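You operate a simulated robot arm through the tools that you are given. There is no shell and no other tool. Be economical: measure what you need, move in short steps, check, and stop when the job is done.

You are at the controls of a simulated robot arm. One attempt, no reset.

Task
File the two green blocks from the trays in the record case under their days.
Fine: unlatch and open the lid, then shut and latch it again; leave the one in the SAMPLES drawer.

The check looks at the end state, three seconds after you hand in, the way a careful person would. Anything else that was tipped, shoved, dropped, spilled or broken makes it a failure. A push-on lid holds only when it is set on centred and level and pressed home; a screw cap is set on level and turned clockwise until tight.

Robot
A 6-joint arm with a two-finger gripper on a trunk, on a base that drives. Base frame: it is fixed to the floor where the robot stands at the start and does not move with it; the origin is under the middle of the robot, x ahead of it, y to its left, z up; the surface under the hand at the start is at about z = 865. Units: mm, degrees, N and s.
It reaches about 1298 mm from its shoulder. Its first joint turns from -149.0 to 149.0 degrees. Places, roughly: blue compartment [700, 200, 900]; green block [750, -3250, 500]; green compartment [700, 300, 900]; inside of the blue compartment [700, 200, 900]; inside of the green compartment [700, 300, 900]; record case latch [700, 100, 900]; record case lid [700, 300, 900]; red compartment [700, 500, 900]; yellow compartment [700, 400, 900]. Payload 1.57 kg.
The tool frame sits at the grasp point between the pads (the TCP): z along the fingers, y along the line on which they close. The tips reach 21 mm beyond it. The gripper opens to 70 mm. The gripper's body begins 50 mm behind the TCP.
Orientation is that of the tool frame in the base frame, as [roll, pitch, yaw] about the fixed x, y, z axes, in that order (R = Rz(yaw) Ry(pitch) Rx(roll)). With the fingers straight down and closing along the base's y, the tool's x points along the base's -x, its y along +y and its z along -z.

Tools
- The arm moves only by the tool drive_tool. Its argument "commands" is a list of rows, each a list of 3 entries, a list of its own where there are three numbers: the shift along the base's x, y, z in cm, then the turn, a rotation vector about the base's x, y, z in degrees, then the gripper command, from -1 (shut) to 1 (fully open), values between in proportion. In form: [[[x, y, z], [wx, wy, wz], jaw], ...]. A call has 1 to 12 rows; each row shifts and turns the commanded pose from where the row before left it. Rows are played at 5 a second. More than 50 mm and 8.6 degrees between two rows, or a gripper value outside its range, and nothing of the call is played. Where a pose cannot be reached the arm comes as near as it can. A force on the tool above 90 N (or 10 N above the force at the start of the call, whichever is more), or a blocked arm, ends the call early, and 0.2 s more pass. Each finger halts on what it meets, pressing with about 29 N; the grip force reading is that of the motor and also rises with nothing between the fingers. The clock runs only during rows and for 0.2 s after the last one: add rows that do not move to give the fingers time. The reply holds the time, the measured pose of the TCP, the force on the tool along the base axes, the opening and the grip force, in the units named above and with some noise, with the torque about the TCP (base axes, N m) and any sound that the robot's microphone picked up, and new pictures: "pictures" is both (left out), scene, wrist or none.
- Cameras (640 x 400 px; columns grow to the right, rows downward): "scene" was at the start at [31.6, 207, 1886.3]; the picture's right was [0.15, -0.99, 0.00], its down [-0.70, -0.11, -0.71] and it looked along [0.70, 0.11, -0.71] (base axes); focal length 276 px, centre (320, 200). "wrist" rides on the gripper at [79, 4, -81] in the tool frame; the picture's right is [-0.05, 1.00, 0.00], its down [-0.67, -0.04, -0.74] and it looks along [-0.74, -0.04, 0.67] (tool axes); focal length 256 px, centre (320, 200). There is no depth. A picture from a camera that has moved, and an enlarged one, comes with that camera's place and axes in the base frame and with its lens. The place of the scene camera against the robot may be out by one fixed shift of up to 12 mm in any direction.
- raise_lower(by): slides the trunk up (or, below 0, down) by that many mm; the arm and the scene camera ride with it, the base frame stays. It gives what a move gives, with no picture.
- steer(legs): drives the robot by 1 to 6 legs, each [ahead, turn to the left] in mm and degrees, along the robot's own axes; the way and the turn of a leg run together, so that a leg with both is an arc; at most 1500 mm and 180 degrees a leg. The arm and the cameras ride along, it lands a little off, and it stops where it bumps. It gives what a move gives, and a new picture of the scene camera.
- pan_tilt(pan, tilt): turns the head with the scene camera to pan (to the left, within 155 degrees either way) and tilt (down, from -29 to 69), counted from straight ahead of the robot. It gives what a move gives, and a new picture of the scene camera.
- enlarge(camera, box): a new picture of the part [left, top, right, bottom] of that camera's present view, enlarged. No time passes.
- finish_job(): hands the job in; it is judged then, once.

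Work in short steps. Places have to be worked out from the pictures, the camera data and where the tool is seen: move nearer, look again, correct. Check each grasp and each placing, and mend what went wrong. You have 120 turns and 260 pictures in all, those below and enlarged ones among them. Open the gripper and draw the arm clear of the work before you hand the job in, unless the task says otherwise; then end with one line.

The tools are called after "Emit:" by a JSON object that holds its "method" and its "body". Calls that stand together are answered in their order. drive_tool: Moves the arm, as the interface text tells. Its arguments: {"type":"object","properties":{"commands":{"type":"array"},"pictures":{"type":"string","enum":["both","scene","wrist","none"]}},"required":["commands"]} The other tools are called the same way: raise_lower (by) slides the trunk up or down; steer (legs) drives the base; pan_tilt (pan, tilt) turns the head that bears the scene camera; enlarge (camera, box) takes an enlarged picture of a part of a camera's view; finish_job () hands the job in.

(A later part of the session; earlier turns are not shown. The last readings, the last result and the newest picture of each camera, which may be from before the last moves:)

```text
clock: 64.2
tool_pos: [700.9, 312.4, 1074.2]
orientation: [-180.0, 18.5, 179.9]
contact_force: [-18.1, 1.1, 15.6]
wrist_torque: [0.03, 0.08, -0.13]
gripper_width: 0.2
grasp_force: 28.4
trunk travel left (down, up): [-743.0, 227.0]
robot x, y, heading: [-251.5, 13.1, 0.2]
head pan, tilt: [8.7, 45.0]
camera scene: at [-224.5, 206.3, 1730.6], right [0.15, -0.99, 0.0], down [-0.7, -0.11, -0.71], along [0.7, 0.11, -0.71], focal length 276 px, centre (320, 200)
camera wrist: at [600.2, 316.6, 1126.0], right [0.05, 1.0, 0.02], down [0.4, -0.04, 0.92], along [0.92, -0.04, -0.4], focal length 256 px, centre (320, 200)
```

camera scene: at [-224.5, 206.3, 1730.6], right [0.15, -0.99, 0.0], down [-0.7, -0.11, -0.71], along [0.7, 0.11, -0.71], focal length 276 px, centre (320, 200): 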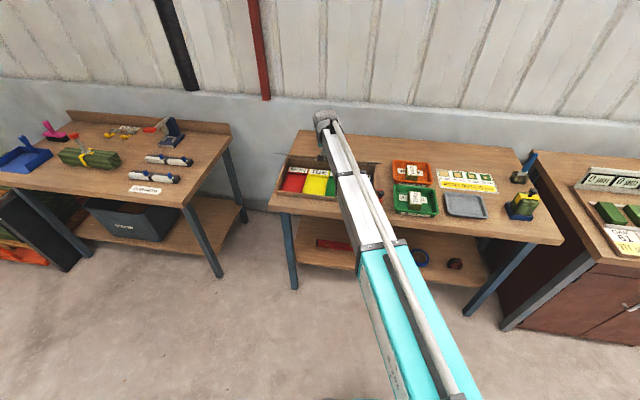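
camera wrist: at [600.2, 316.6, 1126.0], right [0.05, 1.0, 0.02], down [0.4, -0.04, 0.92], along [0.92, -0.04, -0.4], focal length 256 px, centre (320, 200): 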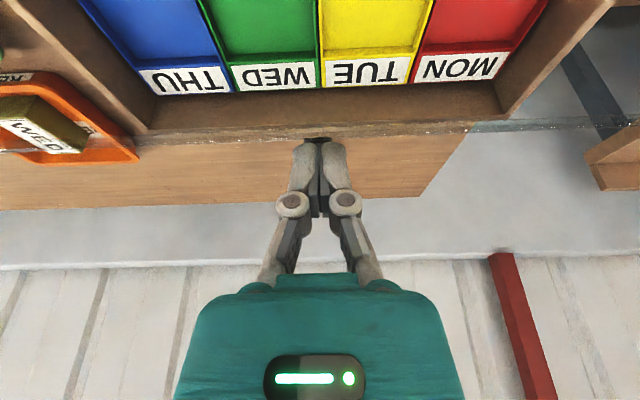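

The lid is near 38° and still carried. Continuing.

Emit:
{"method": "raise_lower", "body": {"by": 9}}

Emit:
{"method": "drive_tool", "body": {"commands": [[[0.6, 0, 0], [0, 0, 0], -1], [[0.6, 0, 0], [0, 0, 0], -1], [[0, 0, 0], [0, 0, 0], -1]], "pictures": "none"}}

Emit:
{"method": "raise_lower", "body": {"by": 8}}

Emit:
{"method": "drive_tool", "body": {"commands": [[[0.6, 0, 0], [0, 0, 0], -1], [[0.7, 0, 0], [0, 0, 0], -1], [[0, 0, 0], [0, 0, 0], -1]], "pictures": "wrist"}}

```text
clock: 64.7
tool_pos: [705.6, 313.0, 1079.1]
orientation: [-179.9, 18.5, 179.8]
contact_force: [-0.5, 0.3, 0.1]
wrist_torque: [-0.03, 0.01, 0.0]
gripper_width: 0.0
grasp_force: 28.6
trunk travel left (down, up): [-752.0, 218.0]
robot x, y, heading: [-248.0, 14.2, 0.4]
head pan, tilt: [8.7, 45.0]
```

```text
clock: 65.5
tool_pos: [711.2, 312.9, 1084.5]
orientation: [-179.9, 18.5, 179.9]
contact_force: [-21.9, -0.2, 22.6]
wrist_torque: [-0.01, 0.06, -0.01]
gripper_width: 0.0
grasp_force: 29.3
trunk travel left (down, up): [-752.0, 218.0]
robot x, y, heading: [-252.0, 15.4, 0.3]
head pan, tilt: [8.7, 45.0]
```

```text
clock: 66.1
tool_pos: [717.2, 313.0, 1087.5]
orientation: [-179.9, 18.4, 179.9]
contact_force: [-5.2, 0.3, 5.8]
wrist_torque: [-0.05, 0.0, -0.05]
gripper_width: 0.1
grasp_force: 28.6
trunk travel left (down, up): [-760.0, 210.0]
robot x, y, heading: [-253.5, 12.7, -0.2]
head pan, tilt: [8.7, 45.0]
```

```text
clock: 66.9
tool_pos: [723.6, 312.6, 1092.8]
orientation: [-180.0, 18.6, -180.0]
contact_force: [-26.1, 2.5, 31.8]
wrist_torque: [0.01, 0.01, -0.05]
gripper_width: 0.1
grasp_force: 28.8
trunk travel left (down, up): [-760.0, 210.0]
robot x, y, heading: [-248.0, 12.7, -0.0]
head pan, tilt: [8.7, 45.0]
camera wrist: at [622.8, 316.3, 1145.4], right [0.05, 1.0, 0.02], down [0.39, -0.04, 0.92], along [0.92, -0.04, -0.4], focal length 256 px, centre (320, 200)
```

wrist: 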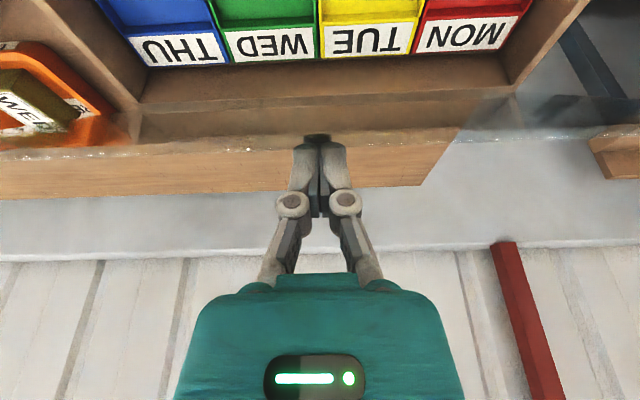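

About 47° now; the load is radial, so I lift slightly more per step.

Emit:
{"method": "raise_lower", "body": {"by": 10}}

Emit:
{"method": "drive_tool", "body": {"commands": [[[0.7, 0, 0], [0, 0, 0], -1], [[0.7, 0, 0], [0, 0, 0], -1], [[0, 0, 0], [0, 0, 0], -1]], "pictures": "none"}}

Emit:
{"method": "raise_lower", "body": {"by": 8}}

Emit:
{"method": "drive_tool", "body": {"commands": [[[0.7, 0, 0], [0, 0, 0], -1], [[0.7, 0, 0], [0, 0, 0], -1], [[0, 0, 0], [0, 0, 0], -1]], "pictures": "both"}}

Emit:
{"method": "enlarge", "body": {"camera": "wrist", "box": [200, 80, 440, 230]}}

```text
clock: 67.5
tool_pos: [730.7, 311.8, 1097.3]
orientation: [-179.9, 18.4, 179.9]
contact_force: [-5.2, 1.8, 6.8]
wrist_torque: [0.08, 0.01, -0.04]
gripper_width: 0.1
grasp_force: 28.6
trunk travel left (down, up): [-770.0, 200.0]
robot x, y, heading: [-247.2, 15.0, 0.6]
head pan, tilt: [8.7, 45.0]
```

```text
clock: 68.3
tool_pos: [737.9, 313.0, 1103.3]
orientation: [180.0, 18.6, 179.9]
contact_force: [-20.6, 2.6, 32.6]
wrist_torque: [0.09, -0.07, -0.15]
gripper_width: 0.0
grasp_force: 29.1
trunk travel left (down, up): [-770.0, 200.0]
robot x, y, heading: [-253.3, 17.5, 0.0]
head pan, tilt: [8.7, 45.0]
```

```text
clock: 68.8
tool_pos: [744.3, 312.7, 1107.1]
orientation: [-179.9, 18.4, 179.9]
contact_force: [-5.6, 0.9, 9.2]
wrist_torque: [0.01, -0.03, -0.02]
gripper_width: 6.1
grasp_force: 28.5
trunk travel left (down, up): [-778.0, 192.0]
robot x, y, heading: [-249.1, 13.7, 0.1]
head pan, tilt: [8.7, 45.0]
```

```text
clock: 69.7
tool_pos: [752.9, 312.9, 1111.2]
orientation: [179.9, 18.5, 179.9]
contact_force: [-17.8, 0.5, 34.1]
wrist_torque: [-0.07, -0.09, -0.08]
gripper_width: 6.1
grasp_force: 28.4
trunk travel left (down, up): [-778.0, 192.0]
robot x, y, heading: [-248.7, 15.2, 0.1]
head pan, tilt: [8.7, 45.0]
camera scene: at [-227.7, 205.3, 1765.9], right [0.15, -0.99, 0.0], down [-0.7, -0.11, -0.71], along [0.7, 0.11, -0.7], focal length 276 px, centre (320, 200)
camera wrist: at [651.6, 316.1, 1163.2], right [0.05, 1.0, 0.02], down [0.39, -0.04, 0.92], along [0.92, -0.04, -0.4], focal length 256 px, centre (320, 200)
```

scene: 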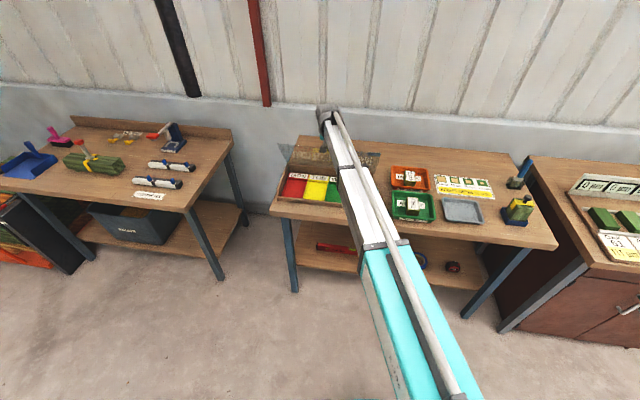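
wrist: 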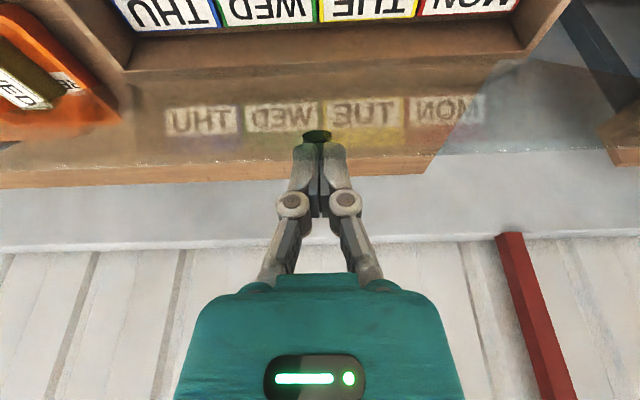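

```text
2.67 times, centred on (320, 155) of wrist
camera zoom: at [651.6, 316.1, 1163.2], right [0.05, 1.0, 0.02], down [0.39, -0.04, 0.92], along [0.92, -0.04, -0.4], focal length 683 px, centre (320, 320)
```

zoom: 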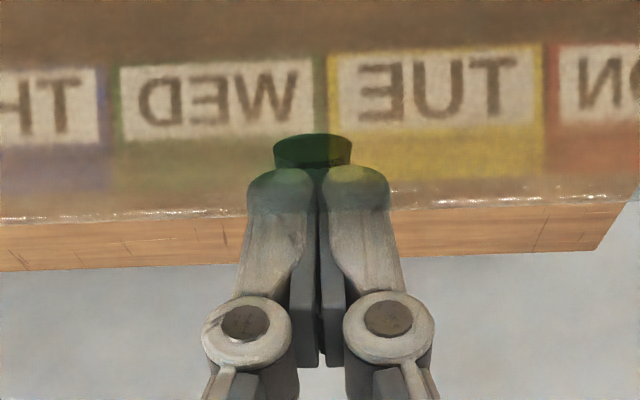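

About 58°, tips hooked on the outer face by the knob. Continuing with flatter steps.

Emit:
{"method": "raise_lower", "body": {"by": 8}}

Emit:
{"method": "drive_tool", "body": {"commands": [[[0.7, 0, 0], [0, 0, 0], -1], [[0.7, 0, 0], [0, 0, 0], -1], [[0, 0, 0], [0, 0, 0], -1]], "pictures": "none"}}

Emit:
{"method": "raise_lower", "body": {"by": 6}}

Emit:
{"method": "drive_tool", "body": {"commands": [[[0.8, 0, 0], [0, 0, 0], -1], [[0.8, 0, 0], [0, 0, 0], -1], [[0, 0, 0], [0, 0, 0], -1]], "pictures": "wrist"}}

```text
clock: 70.2
tool_pos: [758.5, 313.0, 1114.6]
orientation: [-179.9, 18.4, 179.9]
contact_force: [-2.7, -2.4, 6.0]
wrist_torque: [-0.02, -0.08, -0.13]
gripper_width: 6.0
grasp_force: 28.5
trunk travel left (down, up): [-786.0, 184.0]
robot x, y, heading: [-250.8, 14.0, 0.0]
head pan, tilt: [8.7, 45.0]
```

```text
clock: 71.0
tool_pos: [767.5, 312.1, 1119.3]
orientation: [-180.0, 18.5, 180.0]
contact_force: [-12.0, -2.3, 28.5]
wrist_torque: [-0.12, -0.09, -0.01]
gripper_width: 6.0
grasp_force: 28.5
trunk travel left (down, up): [-786.0, 184.0]
robot x, y, heading: [-249.0, 18.0, -0.0]
head pan, tilt: [8.7, 45.0]
```

```text
clock: 71.6
tool_pos: [772.1, 311.6, 1121.0]
orientation: [-179.9, 18.5, 179.9]
contact_force: [-2.1, -2.7, 5.0]
wrist_torque: [-0.03, -0.05, -0.1]
gripper_width: 5.7
grasp_force: 28.8
trunk travel left (down, up): [-792.0, 178.0]
robot x, y, heading: [-246.8, 13.8, 0.3]
head pan, tilt: [8.7, 45.0]
```

```text
clock: 72.4
tool_pos: [784.1, 311.2, 1125.0]
orientation: [-180.0, 18.6, 179.9]
contact_force: [-9.7, -2.4, 29.3]
wrist_torque: [-0.19, -0.03, 0.02]
gripper_width: 5.9
grasp_force: 28.6
trunk travel left (down, up): [-792.0, 178.0]
robot x, y, heading: [-252.8, 13.8, 0.4]
head pan, tilt: [8.7, 45.0]
camera wrist: at [683.3, 316.0, 1176.0], right [0.05, 1.0, 0.02], down [0.4, -0.04, 0.92], along [0.92, -0.04, -0.4], focal length 256 px, centre (320, 200)
```

wrist: 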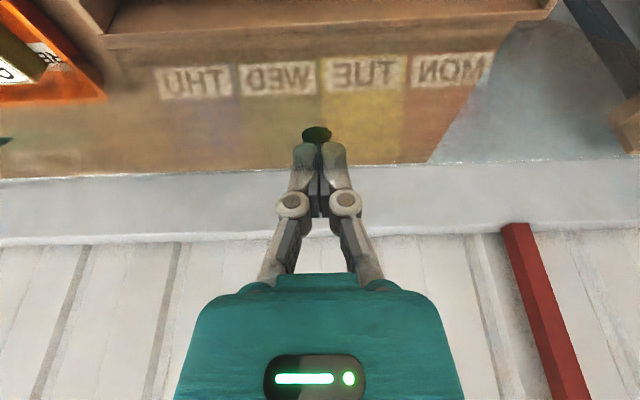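

About 70°. Continue toward and past vertical.

Emit:
{"method": "raise_lower", "body": {"by": 5}}

Emit:
{"method": "drive_tool", "body": {"commands": [[[0.8, 0, 0], [0, 0, 0], -1], [[0.8, 0, 0], [0, 0, 0], -1], [[0, 0, 0], [0, 0, 0], -1]], "pictures": "none"}}

Emit:
{"method": "raise_lower", "body": {"by": 4}}

Emit:
{"method": "drive_tool", "body": {"commands": [[[0.8, 0, 0], [0, 0, 0], -1], [[0.8, 0, 0], [0, 0, 0], -1], [[0, 0, 0], [0, 0, 0], -1]], "pictures": "both"}}

Emit:
{"method": "enlarge", "body": {"camera": "scene", "box": [265, 100, 425, 220]}}

```text
clock: 72.9
tool_pos: [787.5, 312.5, 1125.2]
orientation: [179.9, 18.3, 179.8]
contact_force: [-1.1, -3.8, 6.5]
wrist_torque: [-0.13, 0.05, -0.08]
gripper_width: 5.9
grasp_force: 28.5
trunk travel left (down, up): [-797.0, 173.0]
robot x, y, heading: [-253.2, 14.4, 0.2]
head pan, tilt: [8.7, 45.0]
```

```text
clock: 73.7
tool_pos: [800.0, 313.4, 1129.5]
orientation: [-180.0, 18.5, 179.9]
contact_force: [-8.2, 0.6, 27.7]
wrist_torque: [0.0, 0.25, -0.03]
gripper_width: 6.1
grasp_force: 28.8
trunk travel left (down, up): [-797.0, 173.0]
robot x, y, heading: [-252.4, 14.9, 0.0]
head pan, tilt: [8.7, 45.0]
```

```text
clock: 74.2
tool_pos: [803.6, 312.6, 1129.7]
orientation: [-180.0, 18.4, 179.9]
contact_force: [-3.4, 1.1, 9.9]
wrist_torque: [0.03, 0.26, -0.05]
gripper_width: 6.0
grasp_force: 28.3
trunk travel left (down, up): [-801.0, 169.0]
robot x, y, heading: [-250.3, 15.5, 0.3]
head pan, tilt: [8.7, 45.0]
```

```text
clock: 75.0
tool_pos: [816.3, 312.8, 1131.1]
orientation: [179.9, 18.5, 179.9]
contact_force: [-8.0, 3.6, 28.9]
wrist_torque: [-0.31, 0.61, -0.2]
gripper_width: 6.1
grasp_force: 28.0
trunk travel left (down, up): [-801.0, 169.0]
robot x, y, heading: [-249.6, 13.1, 0.2]
head pan, tilt: [8.7, 45.0]
camera scene: at [-225.4, 206.0, 1788.7], right [0.15, -0.99, 0.0], down [-0.7, -0.11, -0.71], along [0.7, 0.11, -0.7], focal length 276 px, centre (320, 200)
camera wrist: at [715.6, 316.8, 1184.9], right [0.05, 1.0, 0.02], down [0.39, -0.04, 0.92], along [0.92, -0.04, -0.4], focal length 256 px, centre (320, 200)
```

scene: 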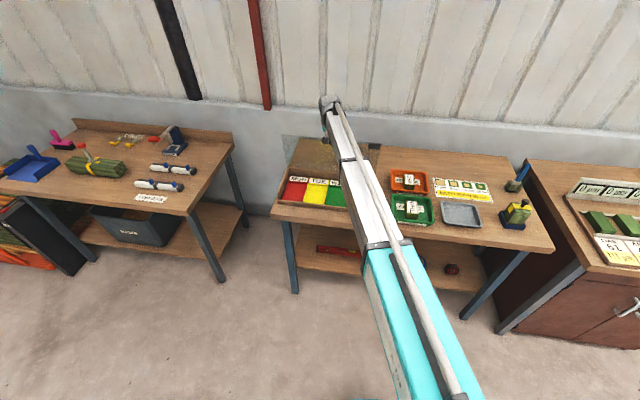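
wrist: 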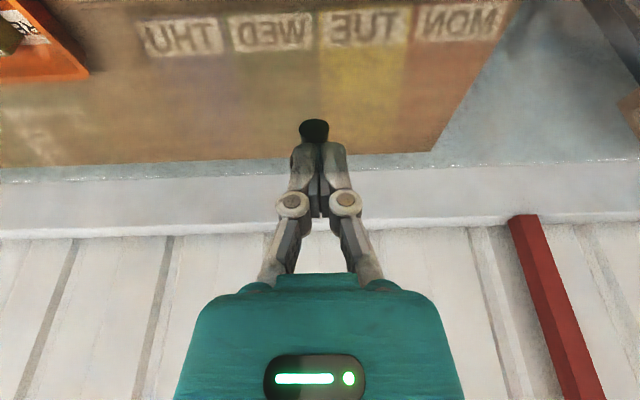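

```text
3.33 times, centred on (345, 160) of scene
camera zoom: at [-225.4, 206.0, 1788.7], right [0.15, -0.99, 0.0], down [-0.7, -0.11, -0.71], along [0.7, 0.11, -0.7], focal length 922 px, centre (237, 333)
```

zoom: 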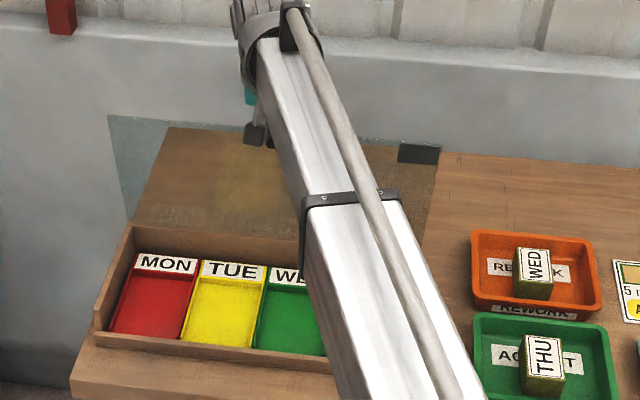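

Lid stands about 82°. I keep going past vertical.

Emit:
{"method": "raise_lower", "body": {"by": 3}}

Emit:
{"method": "drive_tool", "body": {"commands": [[[0.8, 0, 0], [0, 0, 0], -1], [[0.8, 0, 0], [0, 0, 0], -1], [[0.8, 0, 0], [0, 0, 0], -1], [[0, 0, 0], [0, 0, 0], -1]], "pictures": "wrist"}}

Emit:
{"method": "drive_tool", "body": {"commands": [[[0.8, 0, 0], [0, 0, 0], -1], [[0.8, 0, 0], [0, 0, 0], -1], [[0, 0, 0], [0, 0, 0], -1]], "pictures": "wrist"}}

```text
clock: 75.6
tool_pos: [819.2, 312.9, 1133.6]
orientation: [-179.9, 18.3, 179.8]
contact_force: [-6.7, 1.4, 12.6]
wrist_torque: [0.31, 0.64, -0.04]
gripper_width: 6.0
grasp_force: 29.0
trunk travel left (down, up): [-804.0, 166.0]
robot x, y, heading: [-249.9, 14.1, -0.2]
head pan, tilt: [8.7, 45.0]
```

```text
clock: 76.6
tool_pos: [840.9, 312.7, 1136.6]
orientation: [-180.0, 18.6, 179.9]
contact_force: [-5.6, 5.5, 33.4]
wrist_torque: [-0.36, 0.81, -0.37]
gripper_width: 6.0
grasp_force: 28.6
trunk travel left (down, up): [-804.0, 166.0]
robot x, y, heading: [-251.5, 14.4, -0.0]
head pan, tilt: [8.7, 45.0]
camera wrist: at [739.8, 316.6, 1188.2], right [0.05, 1.0, 0.02], down [0.39, -0.04, 0.92], along [0.92, -0.04, -0.39], focal length 256 px, centre (320, 200)
```

wrist: 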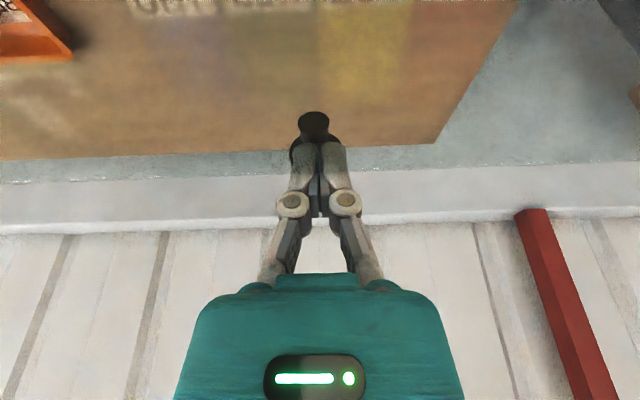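

```text
clock: 77.4
tool_pos: [856.4, 312.9, 1137.4]
orientation: [179.9, 18.6, 179.9]
contact_force: [-0.2, 7.3, 43.3]
wrist_torque: [-0.05, 0.53, -0.28]
gripper_width: 5.9
grasp_force: 28.9
trunk travel left (down, up): [-804.0, 166.0]
robot x, y, heading: [-248.5, 14.9, 0.2]
head pan, tilt: [8.7, 45.0]
camera wrist: at [755.2, 316.5, 1188.8], right [0.05, 1.0, 0.02], down [0.39, -0.04, 0.92], along [0.92, -0.04, -0.39], focal length 256 px, centre (320, 200)
```

wrist: 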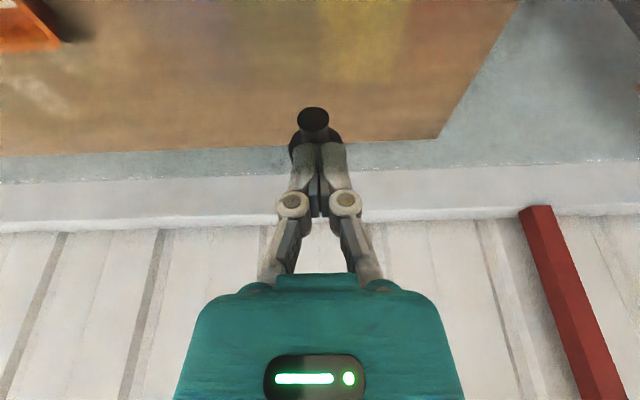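

The load is straight down the hinge line now (43 N). I relieve by raising 5 mm and push on past centre.

Emit:
{"method": "raise_lower", "body": {"by": 4}}

Emit:
{"method": "drive_tool", "body": {"commands": [[[0.8, 0, 0], [0, 0, 0], -1], [[0.8, 0, 0], [0, 0, 0], -1], [[0, 0, 0], [0, 0, 0], -1]], "pictures": "wrist"}}

Emit:
{"method": "drive_tool", "body": {"commands": [[[0.8, 0, 0], [0, 0, 0], -1], [[0.8, 0, 0], [0, 0, 0], -1], [[0, 0, 0], [0, 0, 0], -1]], "pictures": "wrist"}}

```text
clock: 77.9
tool_pos: [858.0, 312.1, 1136.9]
orientation: [-179.9, 18.3, 179.9]
contact_force: [-1.2, 4.7, 15.7]
wrist_torque: [0.27, 0.53, -0.13]
gripper_width: 6.2
grasp_force: 28.8
trunk travel left (down, up): [-808.0, 162.0]
robot x, y, heading: [-252.5, 10.4, -0.0]
head pan, tilt: [8.7, 45.0]
```

```text
clock: 78.7
tool_pos: [876.0, 312.7, 1136.1]
orientation: [-179.9, 18.4, 179.9]
contact_force: [2.2, 2.9, 10.2]
wrist_torque: [0.01, -0.12, -0.03]
gripper_width: 6.1
grasp_force: 28.5
trunk travel left (down, up): [-808.0, 162.0]
robot x, y, heading: [-252.2, 14.1, 0.3]
head pan, tilt: [8.7, 45.0]
camera wrist: at [774.8, 316.4, 1188.7], right [0.05, 1.0, 0.02], down [0.4, -0.04, 0.92], along [0.92, -0.04, -0.4], focal length 256 px, centre (320, 200)
```

wrist: 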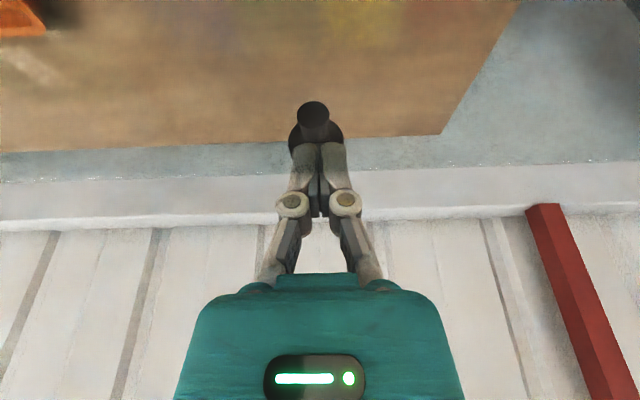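

```text
clock: 79.5
tool_pos: [891.2, 311.9, 1136.2]
orientation: [-179.9, 18.3, 179.8]
contact_force: [-0.1, -0.6, -0.9]
wrist_torque: [0.0, -0.02, 0.01]
gripper_width: 0.0
grasp_force: 28.9
trunk travel left (down, up): [-808.0, 162.0]
robot x, y, heading: [-250.9, 13.8, 0.1]
head pan, tilt: [8.7, 45.0]
camera wrist: at [791.5, 316.3, 1187.8], right [0.05, 1.0, 0.02], down [0.4, -0.04, 0.92], along [0.92, -0.04, -0.4], focal length 256 px, centre (320, 200)
```

wrist: 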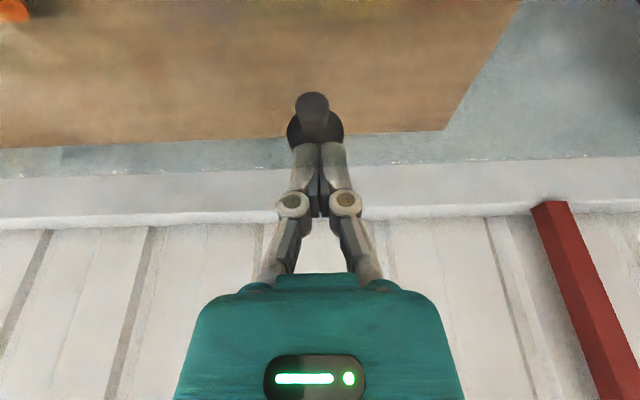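

No load any more: the lid seems past its balance point. I check from the scene camera, then raise straight up.

Emit:
{"method": "raise_lower", "body": {"by": 60}}

Emit:
{"method": "drive_tool", "body": {"commands": [[[0, 0, 0], [0, 0, 0], -1]], "pictures": "both"}}

Emit:
{"method": "enlarge", "body": {"camera": "scene", "box": [265, 100, 425, 220]}}

```text
clock: 80.5
tool_pos: [892.7, 312.5, 1196.5]
orientation: [-179.9, 18.3, -180.0]
contact_force: [0.5, -0.2, -0.5]
wrist_torque: [0.0, 0.01, -0.01]
gripper_width: 0.0
grasp_force: 28.8
trunk travel left (down, up): [-868.0, 102.0]
robot x, y, heading: [-250.0, 15.7, 0.1]
head pan, tilt: [8.7, 45.0]
```

```text
clock: 80.9
tool_pos: [893.3, 312.5, 1196.1]
orientation: [-179.9, 18.2, 179.9]
contact_force: [-0.5, 0.6, 0.6]
wrist_torque: [-0.01, -0.02, -0.02]
gripper_width: 0.1
grasp_force: 28.6
trunk travel left (down, up): [-868.0, 102.0]
robot x, y, heading: [-250.9, 12.9, 0.2]
head pan, tilt: [8.7, 45.0]
camera scene: at [-218.8, 206.8, 1855.2], right [0.15, -0.99, 0.0], down [-0.7, -0.11, -0.71], along [0.7, 0.11, -0.71], focal length 276 px, centre (320, 200)
camera wrist: at [791.5, 316.5, 1247.8], right [0.05, 1.0, 0.02], down [0.4, -0.04, 0.92], along [0.92, -0.04, -0.4], focal length 256 px, centre (320, 200)
```

scene: 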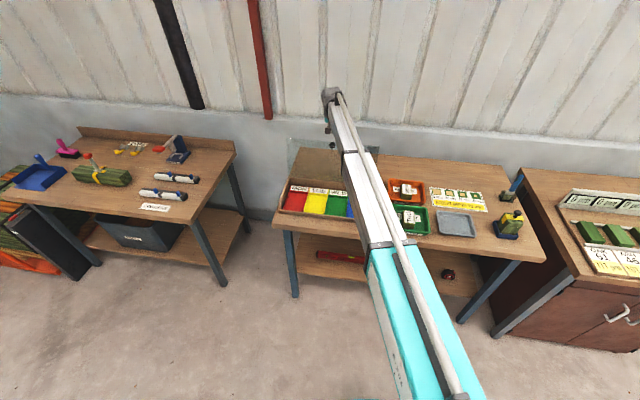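
wrist: 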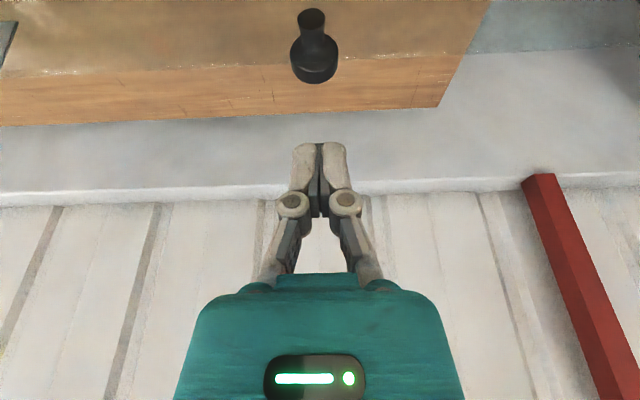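

```text
3.33 times, centred on (345, 160) of scene
camera zoom: at [-218.8, 206.8, 1855.2], right [0.15, -0.99, 0.0], down [-0.7, -0.11, -0.71], along [0.7, 0.11, -0.71], focal length 922 px, centre (237, 333)
```

zoom: 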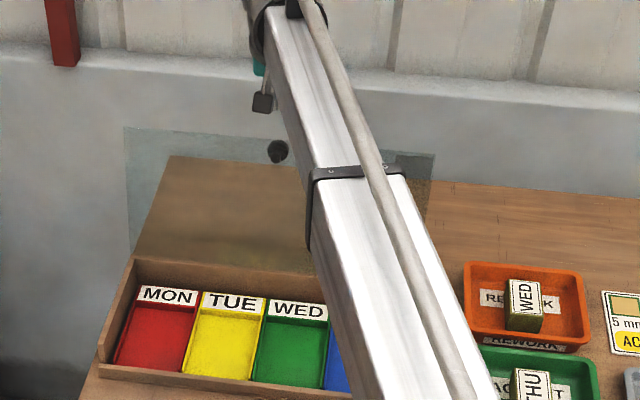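

The lid stands open on its own. I bring the hand back in front of it, level it, and go above the orange tray.

Emit:
{"method": "drive_tool", "body": {"commands": [[[-4.8, 0, 0], [0, 0, 0], -1], [[-4.8, 0, 0], [0, 0, 0], -1], [[-4.8, 0, 0], [0, 0, 0], -1], [[-4.8, 0, 0], [0, 0, 0], 0], [[0, -4.8, 0], [0, 6, 0], 1], [[0, -4.8, 0], [0, 6, 0], 1], [[0, -4.8, 0], [0, 6.3, 0], 1], [[0, -4.8, 0], [0, 0, 0], 1], [[0, -4.8, 0], [0, 0, 0], 1], [[1.5, -4.6, 0], [0, 0, 0], 1], [[4, -2.8, 0], [0, 0, 0], 1], [[4, -2.8, 0], [0, 0, 0], 1]], "pictures": "none"}}

Emit:
{"method": "drive_tool", "body": {"commands": [[[3, -3.5, 0], [0, 0, 0], 1], [[0, 0, 0], [0, 0, 0], 1]], "pictures": "both"}}

```text
clock: 83.5
tool_pos: [796.5, -30.3, 1184.5]
orientation: [-179.9, -0.2, 180.0]
contact_force: [0.5, 0.0, -0.2]
wrist_torque: [0.02, -0.03, -0.02]
gripper_width: 69.9
grasp_force: 0.1
out of reach, approached as far as the arm can: row 5, 7
trunk travel left (down, up): [-868.0, 102.0]
robot x, y, heading: [-253.5, 17.8, 0.1]
head pan, tilt: [8.7, 45.0]
```

```text
clock: 84.1
tool_pos: [825.0, -64.1, 1186.9]
orientation: [-180.0, 0.0, -179.9]
contact_force: [0.1, -0.2, 1.0]
wrist_torque: [-0.01, 0.02, -0.04]
gripper_width: 70.1
grasp_force: 0.1
trunk travel left (down, up): [-868.0, 102.0]
robot x, y, heading: [-249.1, 13.2, 0.3]
head pan, tilt: [8.7, 45.0]
camera scene: at [-219.8, 206.5, 1855.3], right [0.15, -0.99, 0.0], down [-0.7, -0.11, -0.71], along [0.7, 0.11, -0.71], focal length 276 px, centre (320, 200)
camera wrist: at [745.7, -60.0, 1267.9], right [0.05, 1.0, 0.0], down [0.67, -0.03, 0.74], along [0.74, -0.04, -0.67], focal length 256 px, centre (320, 200)
```

scene: 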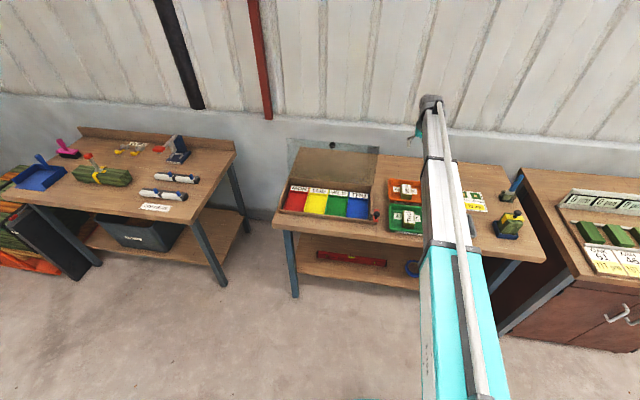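
wrist: 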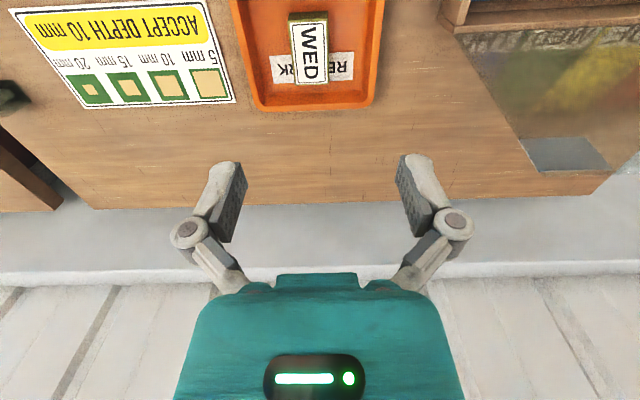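

Emit:
{"method": "enlarge", "body": {"camera": "wrist", "box": [220, 0, 400, 115]}}

Emit:
{"method": "enlarge", "body": {"camera": "scene", "box": [270, 130, 430, 240]}}

```text
3.48 times, centred on (310, 58) of wrist
camera zoom: at [745.7, -60.0, 1267.9], right [0.05, 1.0, 0.0], down [0.67, -0.03, 0.74], along [0.74, -0.04, -0.67], focal length 890 px, centre (355, 696)
```

zoom: 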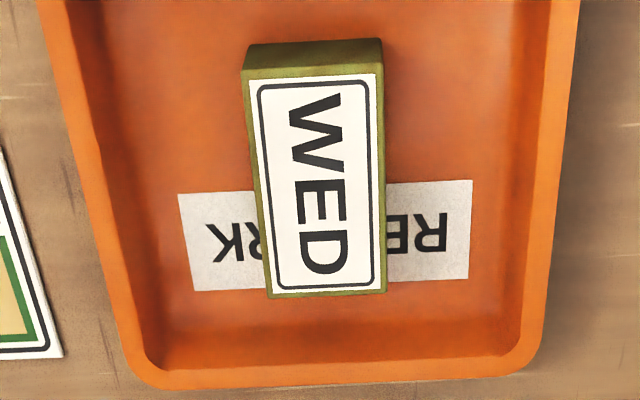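

```text
3.64 times, centred on (350, 185) of scene
camera zoom: at [-219.8, 206.5, 1855.3], right [0.15, -0.99, 0.0], down [-0.7, -0.11, -0.71], along [0.7, 0.11, -0.71], focal length 1005 px, centre (211, 254)
```

zoom: 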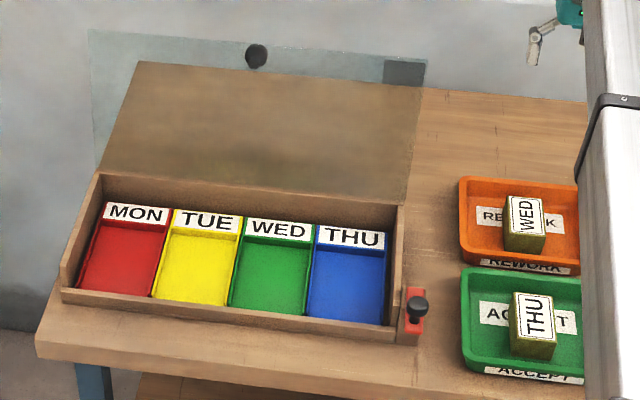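

WED block top centre ≈ (863,−80), about 46 × 73 mm, long side along x. I centre above it and go down most of the way, then look.

Emit:
{"method": "drive_tool", "body": {"commands": [[[3.8, -1.6, 0], [0, 0, 0], 1], [[0, 0, 0], [0, 0, 0], 1]], "pictures": "none"}}

Emit:
{"method": "raise_lower", "body": {"by": -200}}

Emit:
{"method": "drive_tool", "body": {"commands": [[[0, 0, 0], [0, 0, 0], 1]], "pictures": "both"}}

```text
clock: 84.7
tool_pos: [862.6, -80.6, 1185.6]
orientation: [-179.9, 0.1, 179.9]
contact_force: [-0.5, -0.5, -0.6]
wrist_torque: [0.02, -0.03, 0.01]
gripper_width: 70.0
grasp_force: 0.2
trunk travel left (down, up): [-868.0, 102.0]
robot x, y, heading: [-247.6, 17.8, 0.2]
head pan, tilt: [8.7, 45.0]
```

```text
clock: 86.9
tool_pos: [862.8, -79.7, 985.6]
orientation: [-179.9, 0.0, 179.9]
contact_force: [0.1, 0.0, -0.3]
wrist_torque: [-0.01, 0.0, 0.02]
gripper_width: 70.2
grasp_force: 0.1
trunk travel left (down, up): [-668.0, 302.0]
robot x, y, heading: [-252.5, 15.1, 0.4]
head pan, tilt: [8.7, 45.0]
```

```text
clock: 87.3
tool_pos: [863.0, -81.2, 986.9]
orientation: [-180.0, -0.1, 179.9]
contact_force: [-0.1, 0.4, 0.3]
wrist_torque: [-0.05, -0.02, -0.01]
gripper_width: 69.8
grasp_force: 0.1
trunk travel left (down, up): [-668.0, 302.0]
robot x, y, heading: [-246.0, 18.2, 0.4]
head pan, tilt: [8.7, 45.0]
camera scene: at [-219.0, 206.8, 1655.3], right [0.15, -0.99, 0.0], down [-0.7, -0.11, -0.71], along [0.7, 0.11, -0.71], focal length 276 px, centre (320, 200)
camera wrist: at [783.9, -76.5, 1067.5], right [0.05, 1.0, 0.0], down [0.67, -0.04, 0.74], along [0.74, -0.04, -0.67], focal length 256 px, centre (320, 200)
```

scene: 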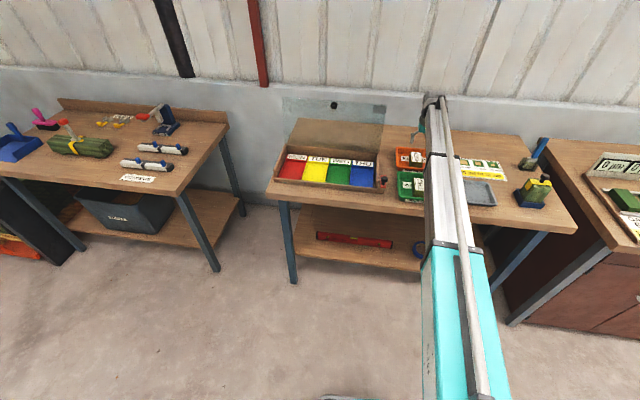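
wrist: 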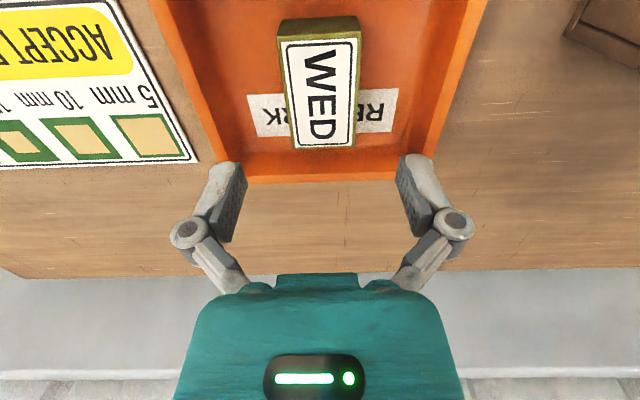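

Triangulated: block x 829–905, y −79, top at z≈902. I descend so the tips reach z≈876 and close.

Emit:
{"method": "drive_tool", "body": {"commands": [[[0.4, 0.1, 0], [0, 0, 0], 1], [[0, 0, 0], [0, 0, 0], 1]], "pictures": "none"}}

Emit:
{"method": "raise_lower", "body": {"by": -89}}

Emit:
{"method": "drive_tool", "body": {"commands": [[[0, 0, 0], [0, 0, 0], -1], [[0, 0, 0], [0, 0, 0], -1], [[0, 0, 0], [0, 0, 0], -1], [[0, 0, 0], [0, 0, 0], -1]], "pictures": "wrist"}}

```text
clock: 87.9
tool_pos: [866.7, -78.6, 985.9]
orientation: [-179.8, 0.0, 179.8]
contact_force: [-0.2, 0.1, 0.6]
wrist_torque: [-0.01, -0.03, 0.02]
gripper_width: 70.1
grasp_force: 0.0
trunk travel left (down, up): [-668.0, 302.0]
robot x, y, heading: [-249.0, 12.9, 0.2]
head pan, tilt: [8.7, 45.0]
```

```text
clock: 89.1
tool_pos: [867.5, -79.3, 896.9]
orientation: [-179.9, 0.1, 179.9]
contact_force: [-0.3, 0.9, -0.7]
wrist_torque: [-0.01, -0.01, -0.03]
gripper_width: 69.9
grasp_force: 0.0
trunk travel left (down, up): [-579.0, 391.0]
robot x, y, heading: [-250.9, 15.6, 0.0]
head pan, tilt: [8.7, 45.0]
```

```text
clock: 90.1
tool_pos: [866.5, -80.2, 896.3]
orientation: [-179.9, 0.0, 180.0]
contact_force: [0.7, -0.6, 4.4]
wrist_torque: [0.01, -0.02, -0.03]
gripper_width: 49.2
grasp_force: 29.4
trunk travel left (down, up): [-579.0, 391.0]
robot x, y, heading: [-249.8, 17.0, 0.1]
head pan, tilt: [8.7, 45.0]
camera wrist: at [787.4, -75.3, 978.9], right [0.05, 1.0, 0.0], down [0.67, -0.04, 0.75], along [0.74, -0.04, -0.67], focal length 256 px, centre (320, 200)
```

wrist: 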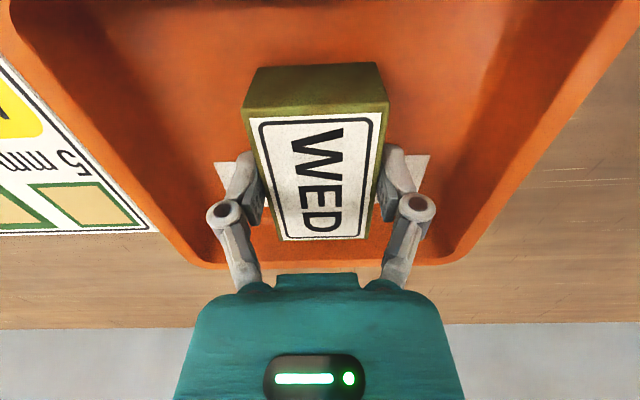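

Gripped at 49 mm. I lift by 140 mm and check the hold.

Emit:
{"method": "raise_lower", "body": {"by": 140}}

Emit:
{"method": "drive_tool", "body": {"commands": [[[-4.8, 0, 0], [0, 0, 0], -1], [[-4.8, 0, 0], [0, 0, 0], -1], [[-4.8, 0, 0], [0, 0, 0], -1], [[-1.3, 4.5, 0], [0, 0, 0], -1], [[0, 4.8, 0], [0, 0, 0], -1], [[0, 4.8, 0], [0, 0, 0], -1], [[0, 4.8, 0], [0, 0, 0], -1], [[0, 4.8, 0], [0, 0, 0], -1], [[0, 4.8, 0], [0, 0, 0], -1], [[0, 4.6, 0], [0, 0, 0], -1], [[0, 1, 0], [0, 0, 0], -1], [[0, 0, 0], [0, 0, 0], -1]], "pictures": "both"}}

```text
clock: 91.8
tool_pos: [867.1, -79.6, 1036.8]
orientation: [-179.9, 0.0, 179.9]
contact_force: [0.0, -0.8, -0.4]
wrist_torque: [-0.04, 0.03, 0.0]
gripper_width: 49.4
grasp_force: 28.9
trunk travel left (down, up): [-719.0, 251.0]
robot x, y, heading: [-252.2, 12.3, 0.0]
head pan, tilt: [8.7, 45.0]
```

```text
clock: 94.4
tool_pos: [710.3, 262.5, 1037.6]
orientation: [-179.9, 0.0, 179.9]
contact_force: [-0.4, -0.3, -0.1]
wrist_torque: [-0.03, 0.03, 0.01]
gripper_width: 49.5
grasp_force: 29.0
trunk travel left (down, up): [-719.0, 251.0]
robot x, y, heading: [-249.6, 16.6, 0.2]
head pan, tilt: [8.7, 45.0]
camera scene: at [-219.0, 206.7, 1706.3], right [0.15, -0.99, 0.0], down [-0.7, -0.11, -0.71], along [0.7, 0.11, -0.71], focal length 276 px, centre (320, 200)
camera wrist: at [630.5, 266.4, 1118.5], right [0.05, 1.0, 0.0], down [0.67, -0.04, 0.74], along [0.74, -0.04, -0.67], focal length 256 px, centre (320, 200)
```

scene: 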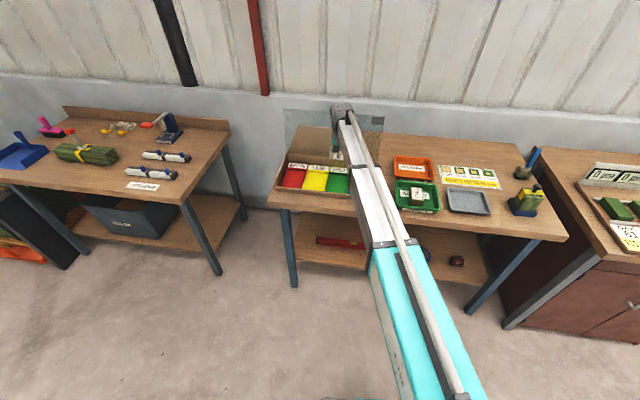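
wrist: 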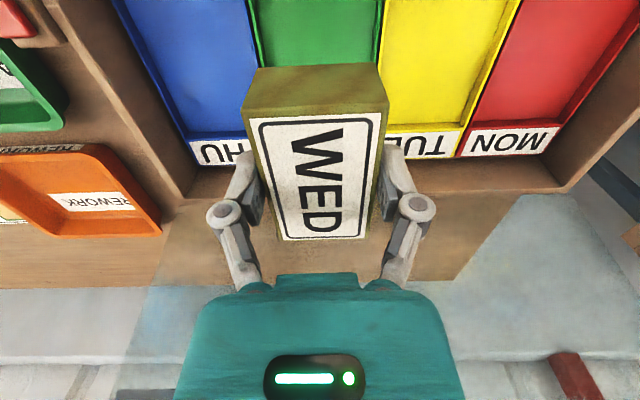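

WED block hangs over the green compartment (y 210–312), centred. I lower it, checking for contact near the floor.

Emit:
{"method": "raise_lower", "body": {"by": -110}}

Emit:
{"method": "drive_tool", "body": {"commands": [[[0, 0, 0], [0, 0, 0], -1]], "pictures": "both"}}

Emit:
{"method": "enlarge", "body": {"camera": "scene", "box": [265, 110, 425, 220]}}

```text
clock: 95.8
tool_pos: [709.3, 262.1, 927.4]
orientation: [-179.9, 0.0, 179.9]
contact_force: [-0.3, 0.5, -0.8]
wrist_torque: [0.0, 0.02, -0.01]
gripper_width: 49.1
grasp_force: 28.6
trunk travel left (down, up): [-609.0, 361.0]
robot x, y, heading: [-250.6, 14.9, -0.1]
head pan, tilt: [8.7, 45.0]
```

```text
clock: 96.2
tool_pos: [710.0, 262.7, 927.2]
orientation: [-179.9, 0.0, 179.9]
contact_force: [-0.3, 0.1, -0.5]
wrist_torque: [0.03, -0.03, 0.04]
gripper_width: 49.2
grasp_force: 28.9
trunk travel left (down, up): [-609.0, 361.0]
robot x, y, heading: [-250.4, 17.5, 0.1]
head pan, tilt: [8.7, 45.0]
camera scene: at [-219.0, 206.8, 1596.3], right [0.15, -0.99, 0.0], down [-0.7, -0.11, -0.71], along [0.7, 0.11, -0.71], focal length 276 px, centre (320, 200)
camera wrist: at [630.5, 266.3, 1008.5], right [0.05, 1.0, 0.0], down [0.67, -0.04, 0.74], along [0.74, -0.04, -0.67], focal length 256 px, centre (320, 200)
```

scene: 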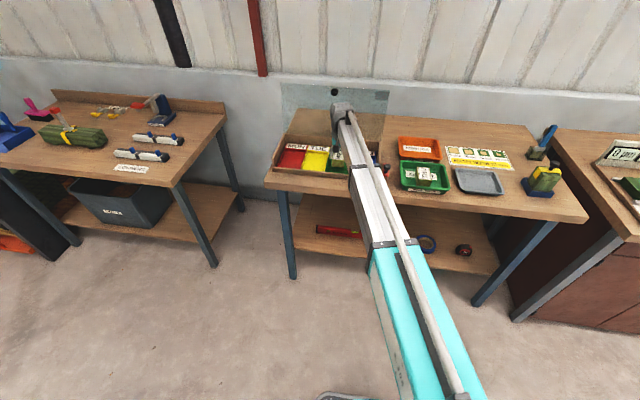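
wrist: 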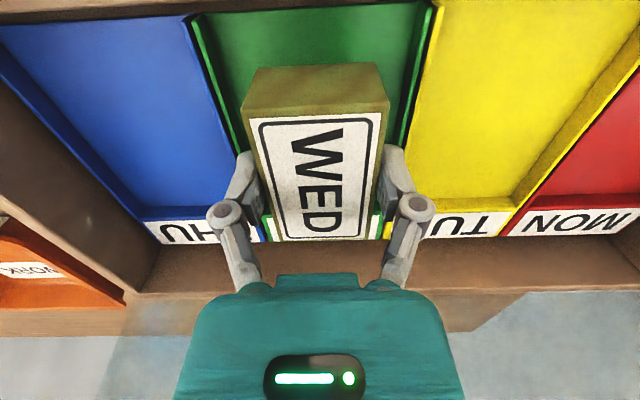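

```text
3.64 times, centred on (345, 165) of scene
camera zoom: at [-219.0, 206.8, 1596.3], right [0.15, -0.99, 0.0], down [-0.7, -0.11, -0.71], along [0.7, 0.11, -0.71], focal length 1005 px, centre (229, 327)
```

zoom: 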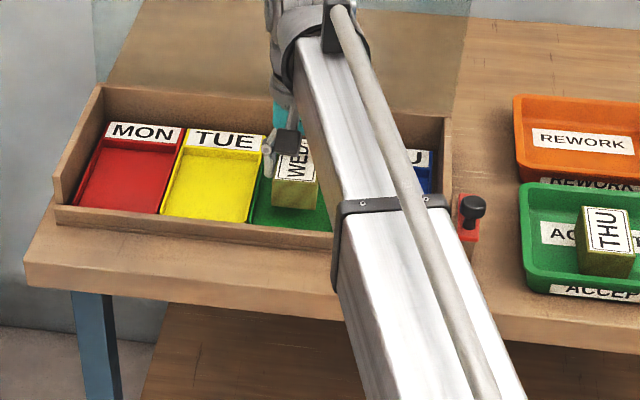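

Well centred. Lowering in smaller steps until it touches.

Emit:
{"method": "raise_lower", "body": {"by": -18}}

Emit:
{"method": "raise_lower", "body": {"by": -5}}

Emit:
{"method": "raise_lower", "body": {"by": -3}}

```text
clock: 96.8
tool_pos: [709.3, 261.1, 910.0]
orientation: [-179.9, 0.0, 179.9]
contact_force: [-0.2, -0.2, -0.2]
wrist_torque: [-0.03, 0.01, 0.0]
gripper_width: 49.2
grasp_force: 28.8
trunk travel left (down, up): [-591.0, 379.0]
robot x, y, heading: [-250.0, 14.1, 0.1]
head pan, tilt: [8.7, 45.0]
```

```text
clock: 97.4
tool_pos: [710.1, 262.0, 905.1]
orientation: [-180.0, 0.0, 179.9]
contact_force: [0.3, 0.2, -0.3]
wrist_torque: [0.0, 0.0, 0.02]
gripper_width: 49.1
grasp_force: 29.2
trunk travel left (down, up): [-586.0, 384.0]
robot x, y, heading: [-248.7, 14.4, -0.2]
head pan, tilt: [8.7, 45.0]
```

```text
clock: 97.9
tool_pos: [709.5, 262.1, 903.3]
orientation: [-179.8, 0.1, 179.8]
contact_force: [6.0, 1.3, 18.1]
wrist_torque: [0.03, 0.14, -0.05]
gripper_width: 49.0
grasp_force: 28.8
trunk travel left (down, up): [-583.0, 387.0]
robot x, y, heading: [-251.6, 17.1, -0.1]
head pan, tilt: [8.7, 45.0]
```

Contact felt (18 N). I open to about 62 mm and lift away.

Emit:
{"method": "drive_tool", "body": {"commands": [[[0, 0, 0], [0, 0, 0], 0.75], [[0, 0, 0], [0, 0, 0], 0.75], [[0, 0, 0], [0, 0, 0], 0.75]], "pictures": "none"}}

Emit:
{"method": "raise_lower", "body": {"by": 120}}

Emit:
{"method": "drive_tool", "body": {"commands": [[[0, 0, 0], [0, 0, 0], 1]], "pictures": "wrist"}}

```text
clock: 98.7
tool_pos: [710.0, 263.1, 900.6]
orientation: [-179.9, -0.1, 179.9]
contact_force: [0.0, 0.1, 0.2]
wrist_torque: [0.0, 0.0, 0.0]
gripper_width: 61.0
grasp_force: 0.0
trunk travel left (down, up): [-583.0, 387.0]
robot x, y, heading: [-245.8, 10.4, 0.2]
head pan, tilt: [8.7, 45.0]
```

```text
clock: 100.2
tool_pos: [709.9, 261.9, 1021.7]
orientation: [-179.9, -0.1, 179.9]
contact_force: [-0.4, 0.8, -0.1]
wrist_torque: [-0.01, -0.02, 0.01]
gripper_width: 61.2
grasp_force: 0.0
trunk travel left (down, up): [-703.0, 267.0]
robot x, y, heading: [-251.7, 16.8, 0.1]
head pan, tilt: [8.7, 45.0]
```

```text
clock: 100.6
tool_pos: [710.8, 262.4, 1020.3]
orientation: [-179.9, 0.0, 179.9]
contact_force: [0.4, 1.6, 0.2]
wrist_torque: [-0.03, -0.03, -0.01]
gripper_width: 69.6
grasp_force: 0.0
trunk travel left (down, up): [-703.0, 267.0]
robot x, y, heading: [-249.3, 14.5, 0.4]
head pan, tilt: [8.7, 45.0]
camera wrist: at [630.5, 266.3, 1102.5], right [0.05, 1.0, 0.0], down [0.67, -0.04, 0.74], along [0.74, -0.04, -0.67], focal length 256 px, centre (320, 200)
```

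wrist: 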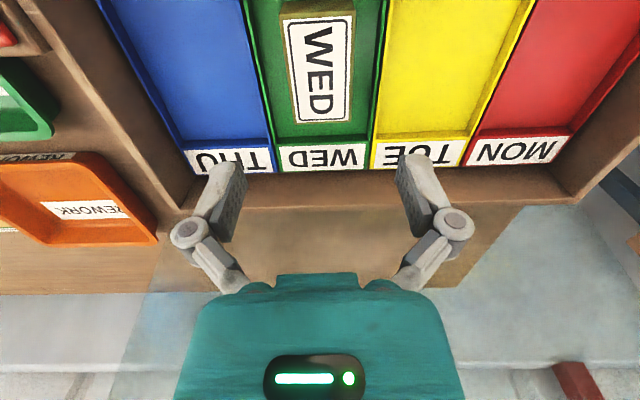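

WED lies flat in the green compartment. Now to the THU block in the green tray.

Emit:
{"method": "drive_tool", "body": {"commands": [[[-0.6, -4.6, 0], [0, 0, 0], 1], [[-0.6, -4.6, 0], [0, 0, 0], 1], [[-0.6, -4.6, 0], [0, 0, 0], 1], [[-0.6, -4.6, 0], [0, 0, 0], 1], [[-0.6, -4.6, 0], [0, 0, 0], 1], [[-0.6, -4.6, 0], [0, 0, 0], 1], [[-0.6, -4.6, 0], [0, 0, 0], 1], [[0, 0, 0], [0, 0, 0], 1]], "pictures": "wrist"}}

```text
clock: 102.4
tool_pos: [667.9, -60.0, 1021.2]
orientation: [-179.9, 0.0, 179.8]
contact_force: [-0.5, 0.0, 0.0]
wrist_torque: [0.01, -0.02, 0.0]
gripper_width: 69.7
grasp_force: 0.1
trunk travel left (down, up): [-703.0, 267.0]
robot x, y, heading: [-254.4, 13.7, 0.0]
head pan, tilt: [8.7, 45.0]
camera wrist: at [588.0, -56.2, 1102.6], right [0.05, 1.0, 0.0], down [0.67, -0.04, 0.74], along [0.74, -0.04, -0.67], focal length 256 px, centre (320, 200)
```

wrist: 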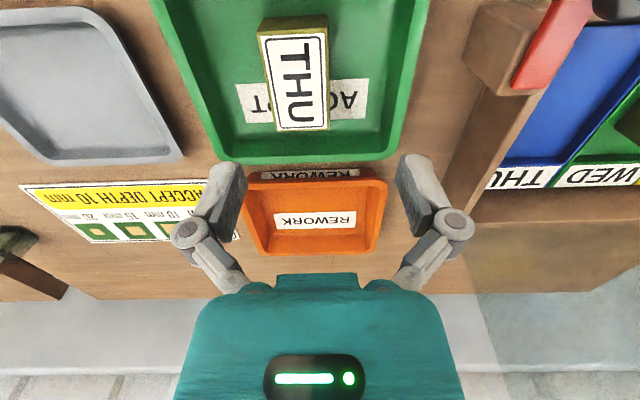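

THU block centre ≈ (678,−77), aligned with x. I centre, descend 124 mm, and grip.

Emit:
{"method": "drive_tool", "body": {"commands": [[[1.05, -1.75, 0], [0, 0, 0], 1], [[0, 0, 0], [0, 0, 0], 1]], "pictures": "none"}}

Emit:
{"method": "raise_lower", "body": {"by": -90}}

Emit:
{"method": "drive_tool", "body": {"commands": [[[0, 0, 0], [0, 0, 0], 1]], "pictures": "wrist"}}

```text
clock: 103.0
tool_pos: [677.0, -77.9, 1021.1]
orientation: [-179.9, 0.0, 179.9]
contact_force: [-0.1, 0.8, 0.3]
wrist_torque: [0.03, -0.03, 0.02]
gripper_width: 69.8
grasp_force: 0.1
trunk travel left (down, up): [-703.0, 267.0]
robot x, y, heading: [-254.5, 13.9, 0.2]
head pan, tilt: [8.7, 45.0]
```

```text
clock: 104.2
tool_pos: [677.1, -76.8, 931.0]
orientation: [-179.9, 0.0, 179.9]
contact_force: [-0.3, -0.1, -0.5]
wrist_torque: [-0.03, -0.01, -0.04]
gripper_width: 69.9
grasp_force: 0.0
trunk travel left (down, up): [-613.0, 357.0]
robot x, y, heading: [-252.7, 15.8, 0.3]
head pan, tilt: [8.7, 45.0]
```

```text
clock: 104.7
tool_pos: [678.1, -77.5, 931.1]
orientation: [-179.9, 0.0, 179.8]
contact_force: [0.6, -0.1, -0.7]
wrist_torque: [0.0, -0.03, 0.0]
gripper_width: 69.9
grasp_force: 0.1
trunk travel left (down, up): [-613.0, 357.0]
robot x, y, heading: [-249.0, 16.5, 0.0]
head pan, tilt: [8.7, 45.0]
camera wrist: at [598.8, -73.3, 1012.6], right [0.05, 1.0, 0.0], down [0.67, -0.04, 0.74], along [0.74, -0.04, -0.67], focal length 256 px, centre (320, 200)
```

wrist: 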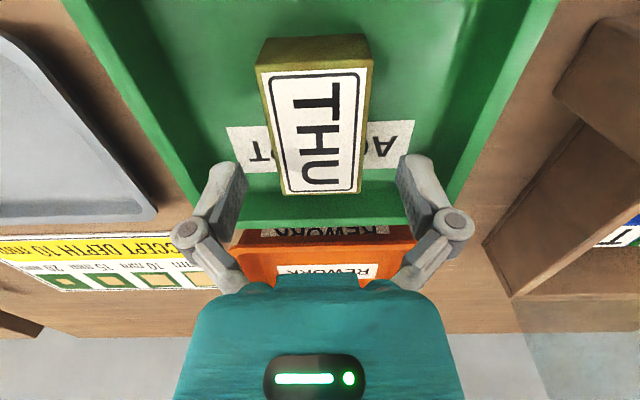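

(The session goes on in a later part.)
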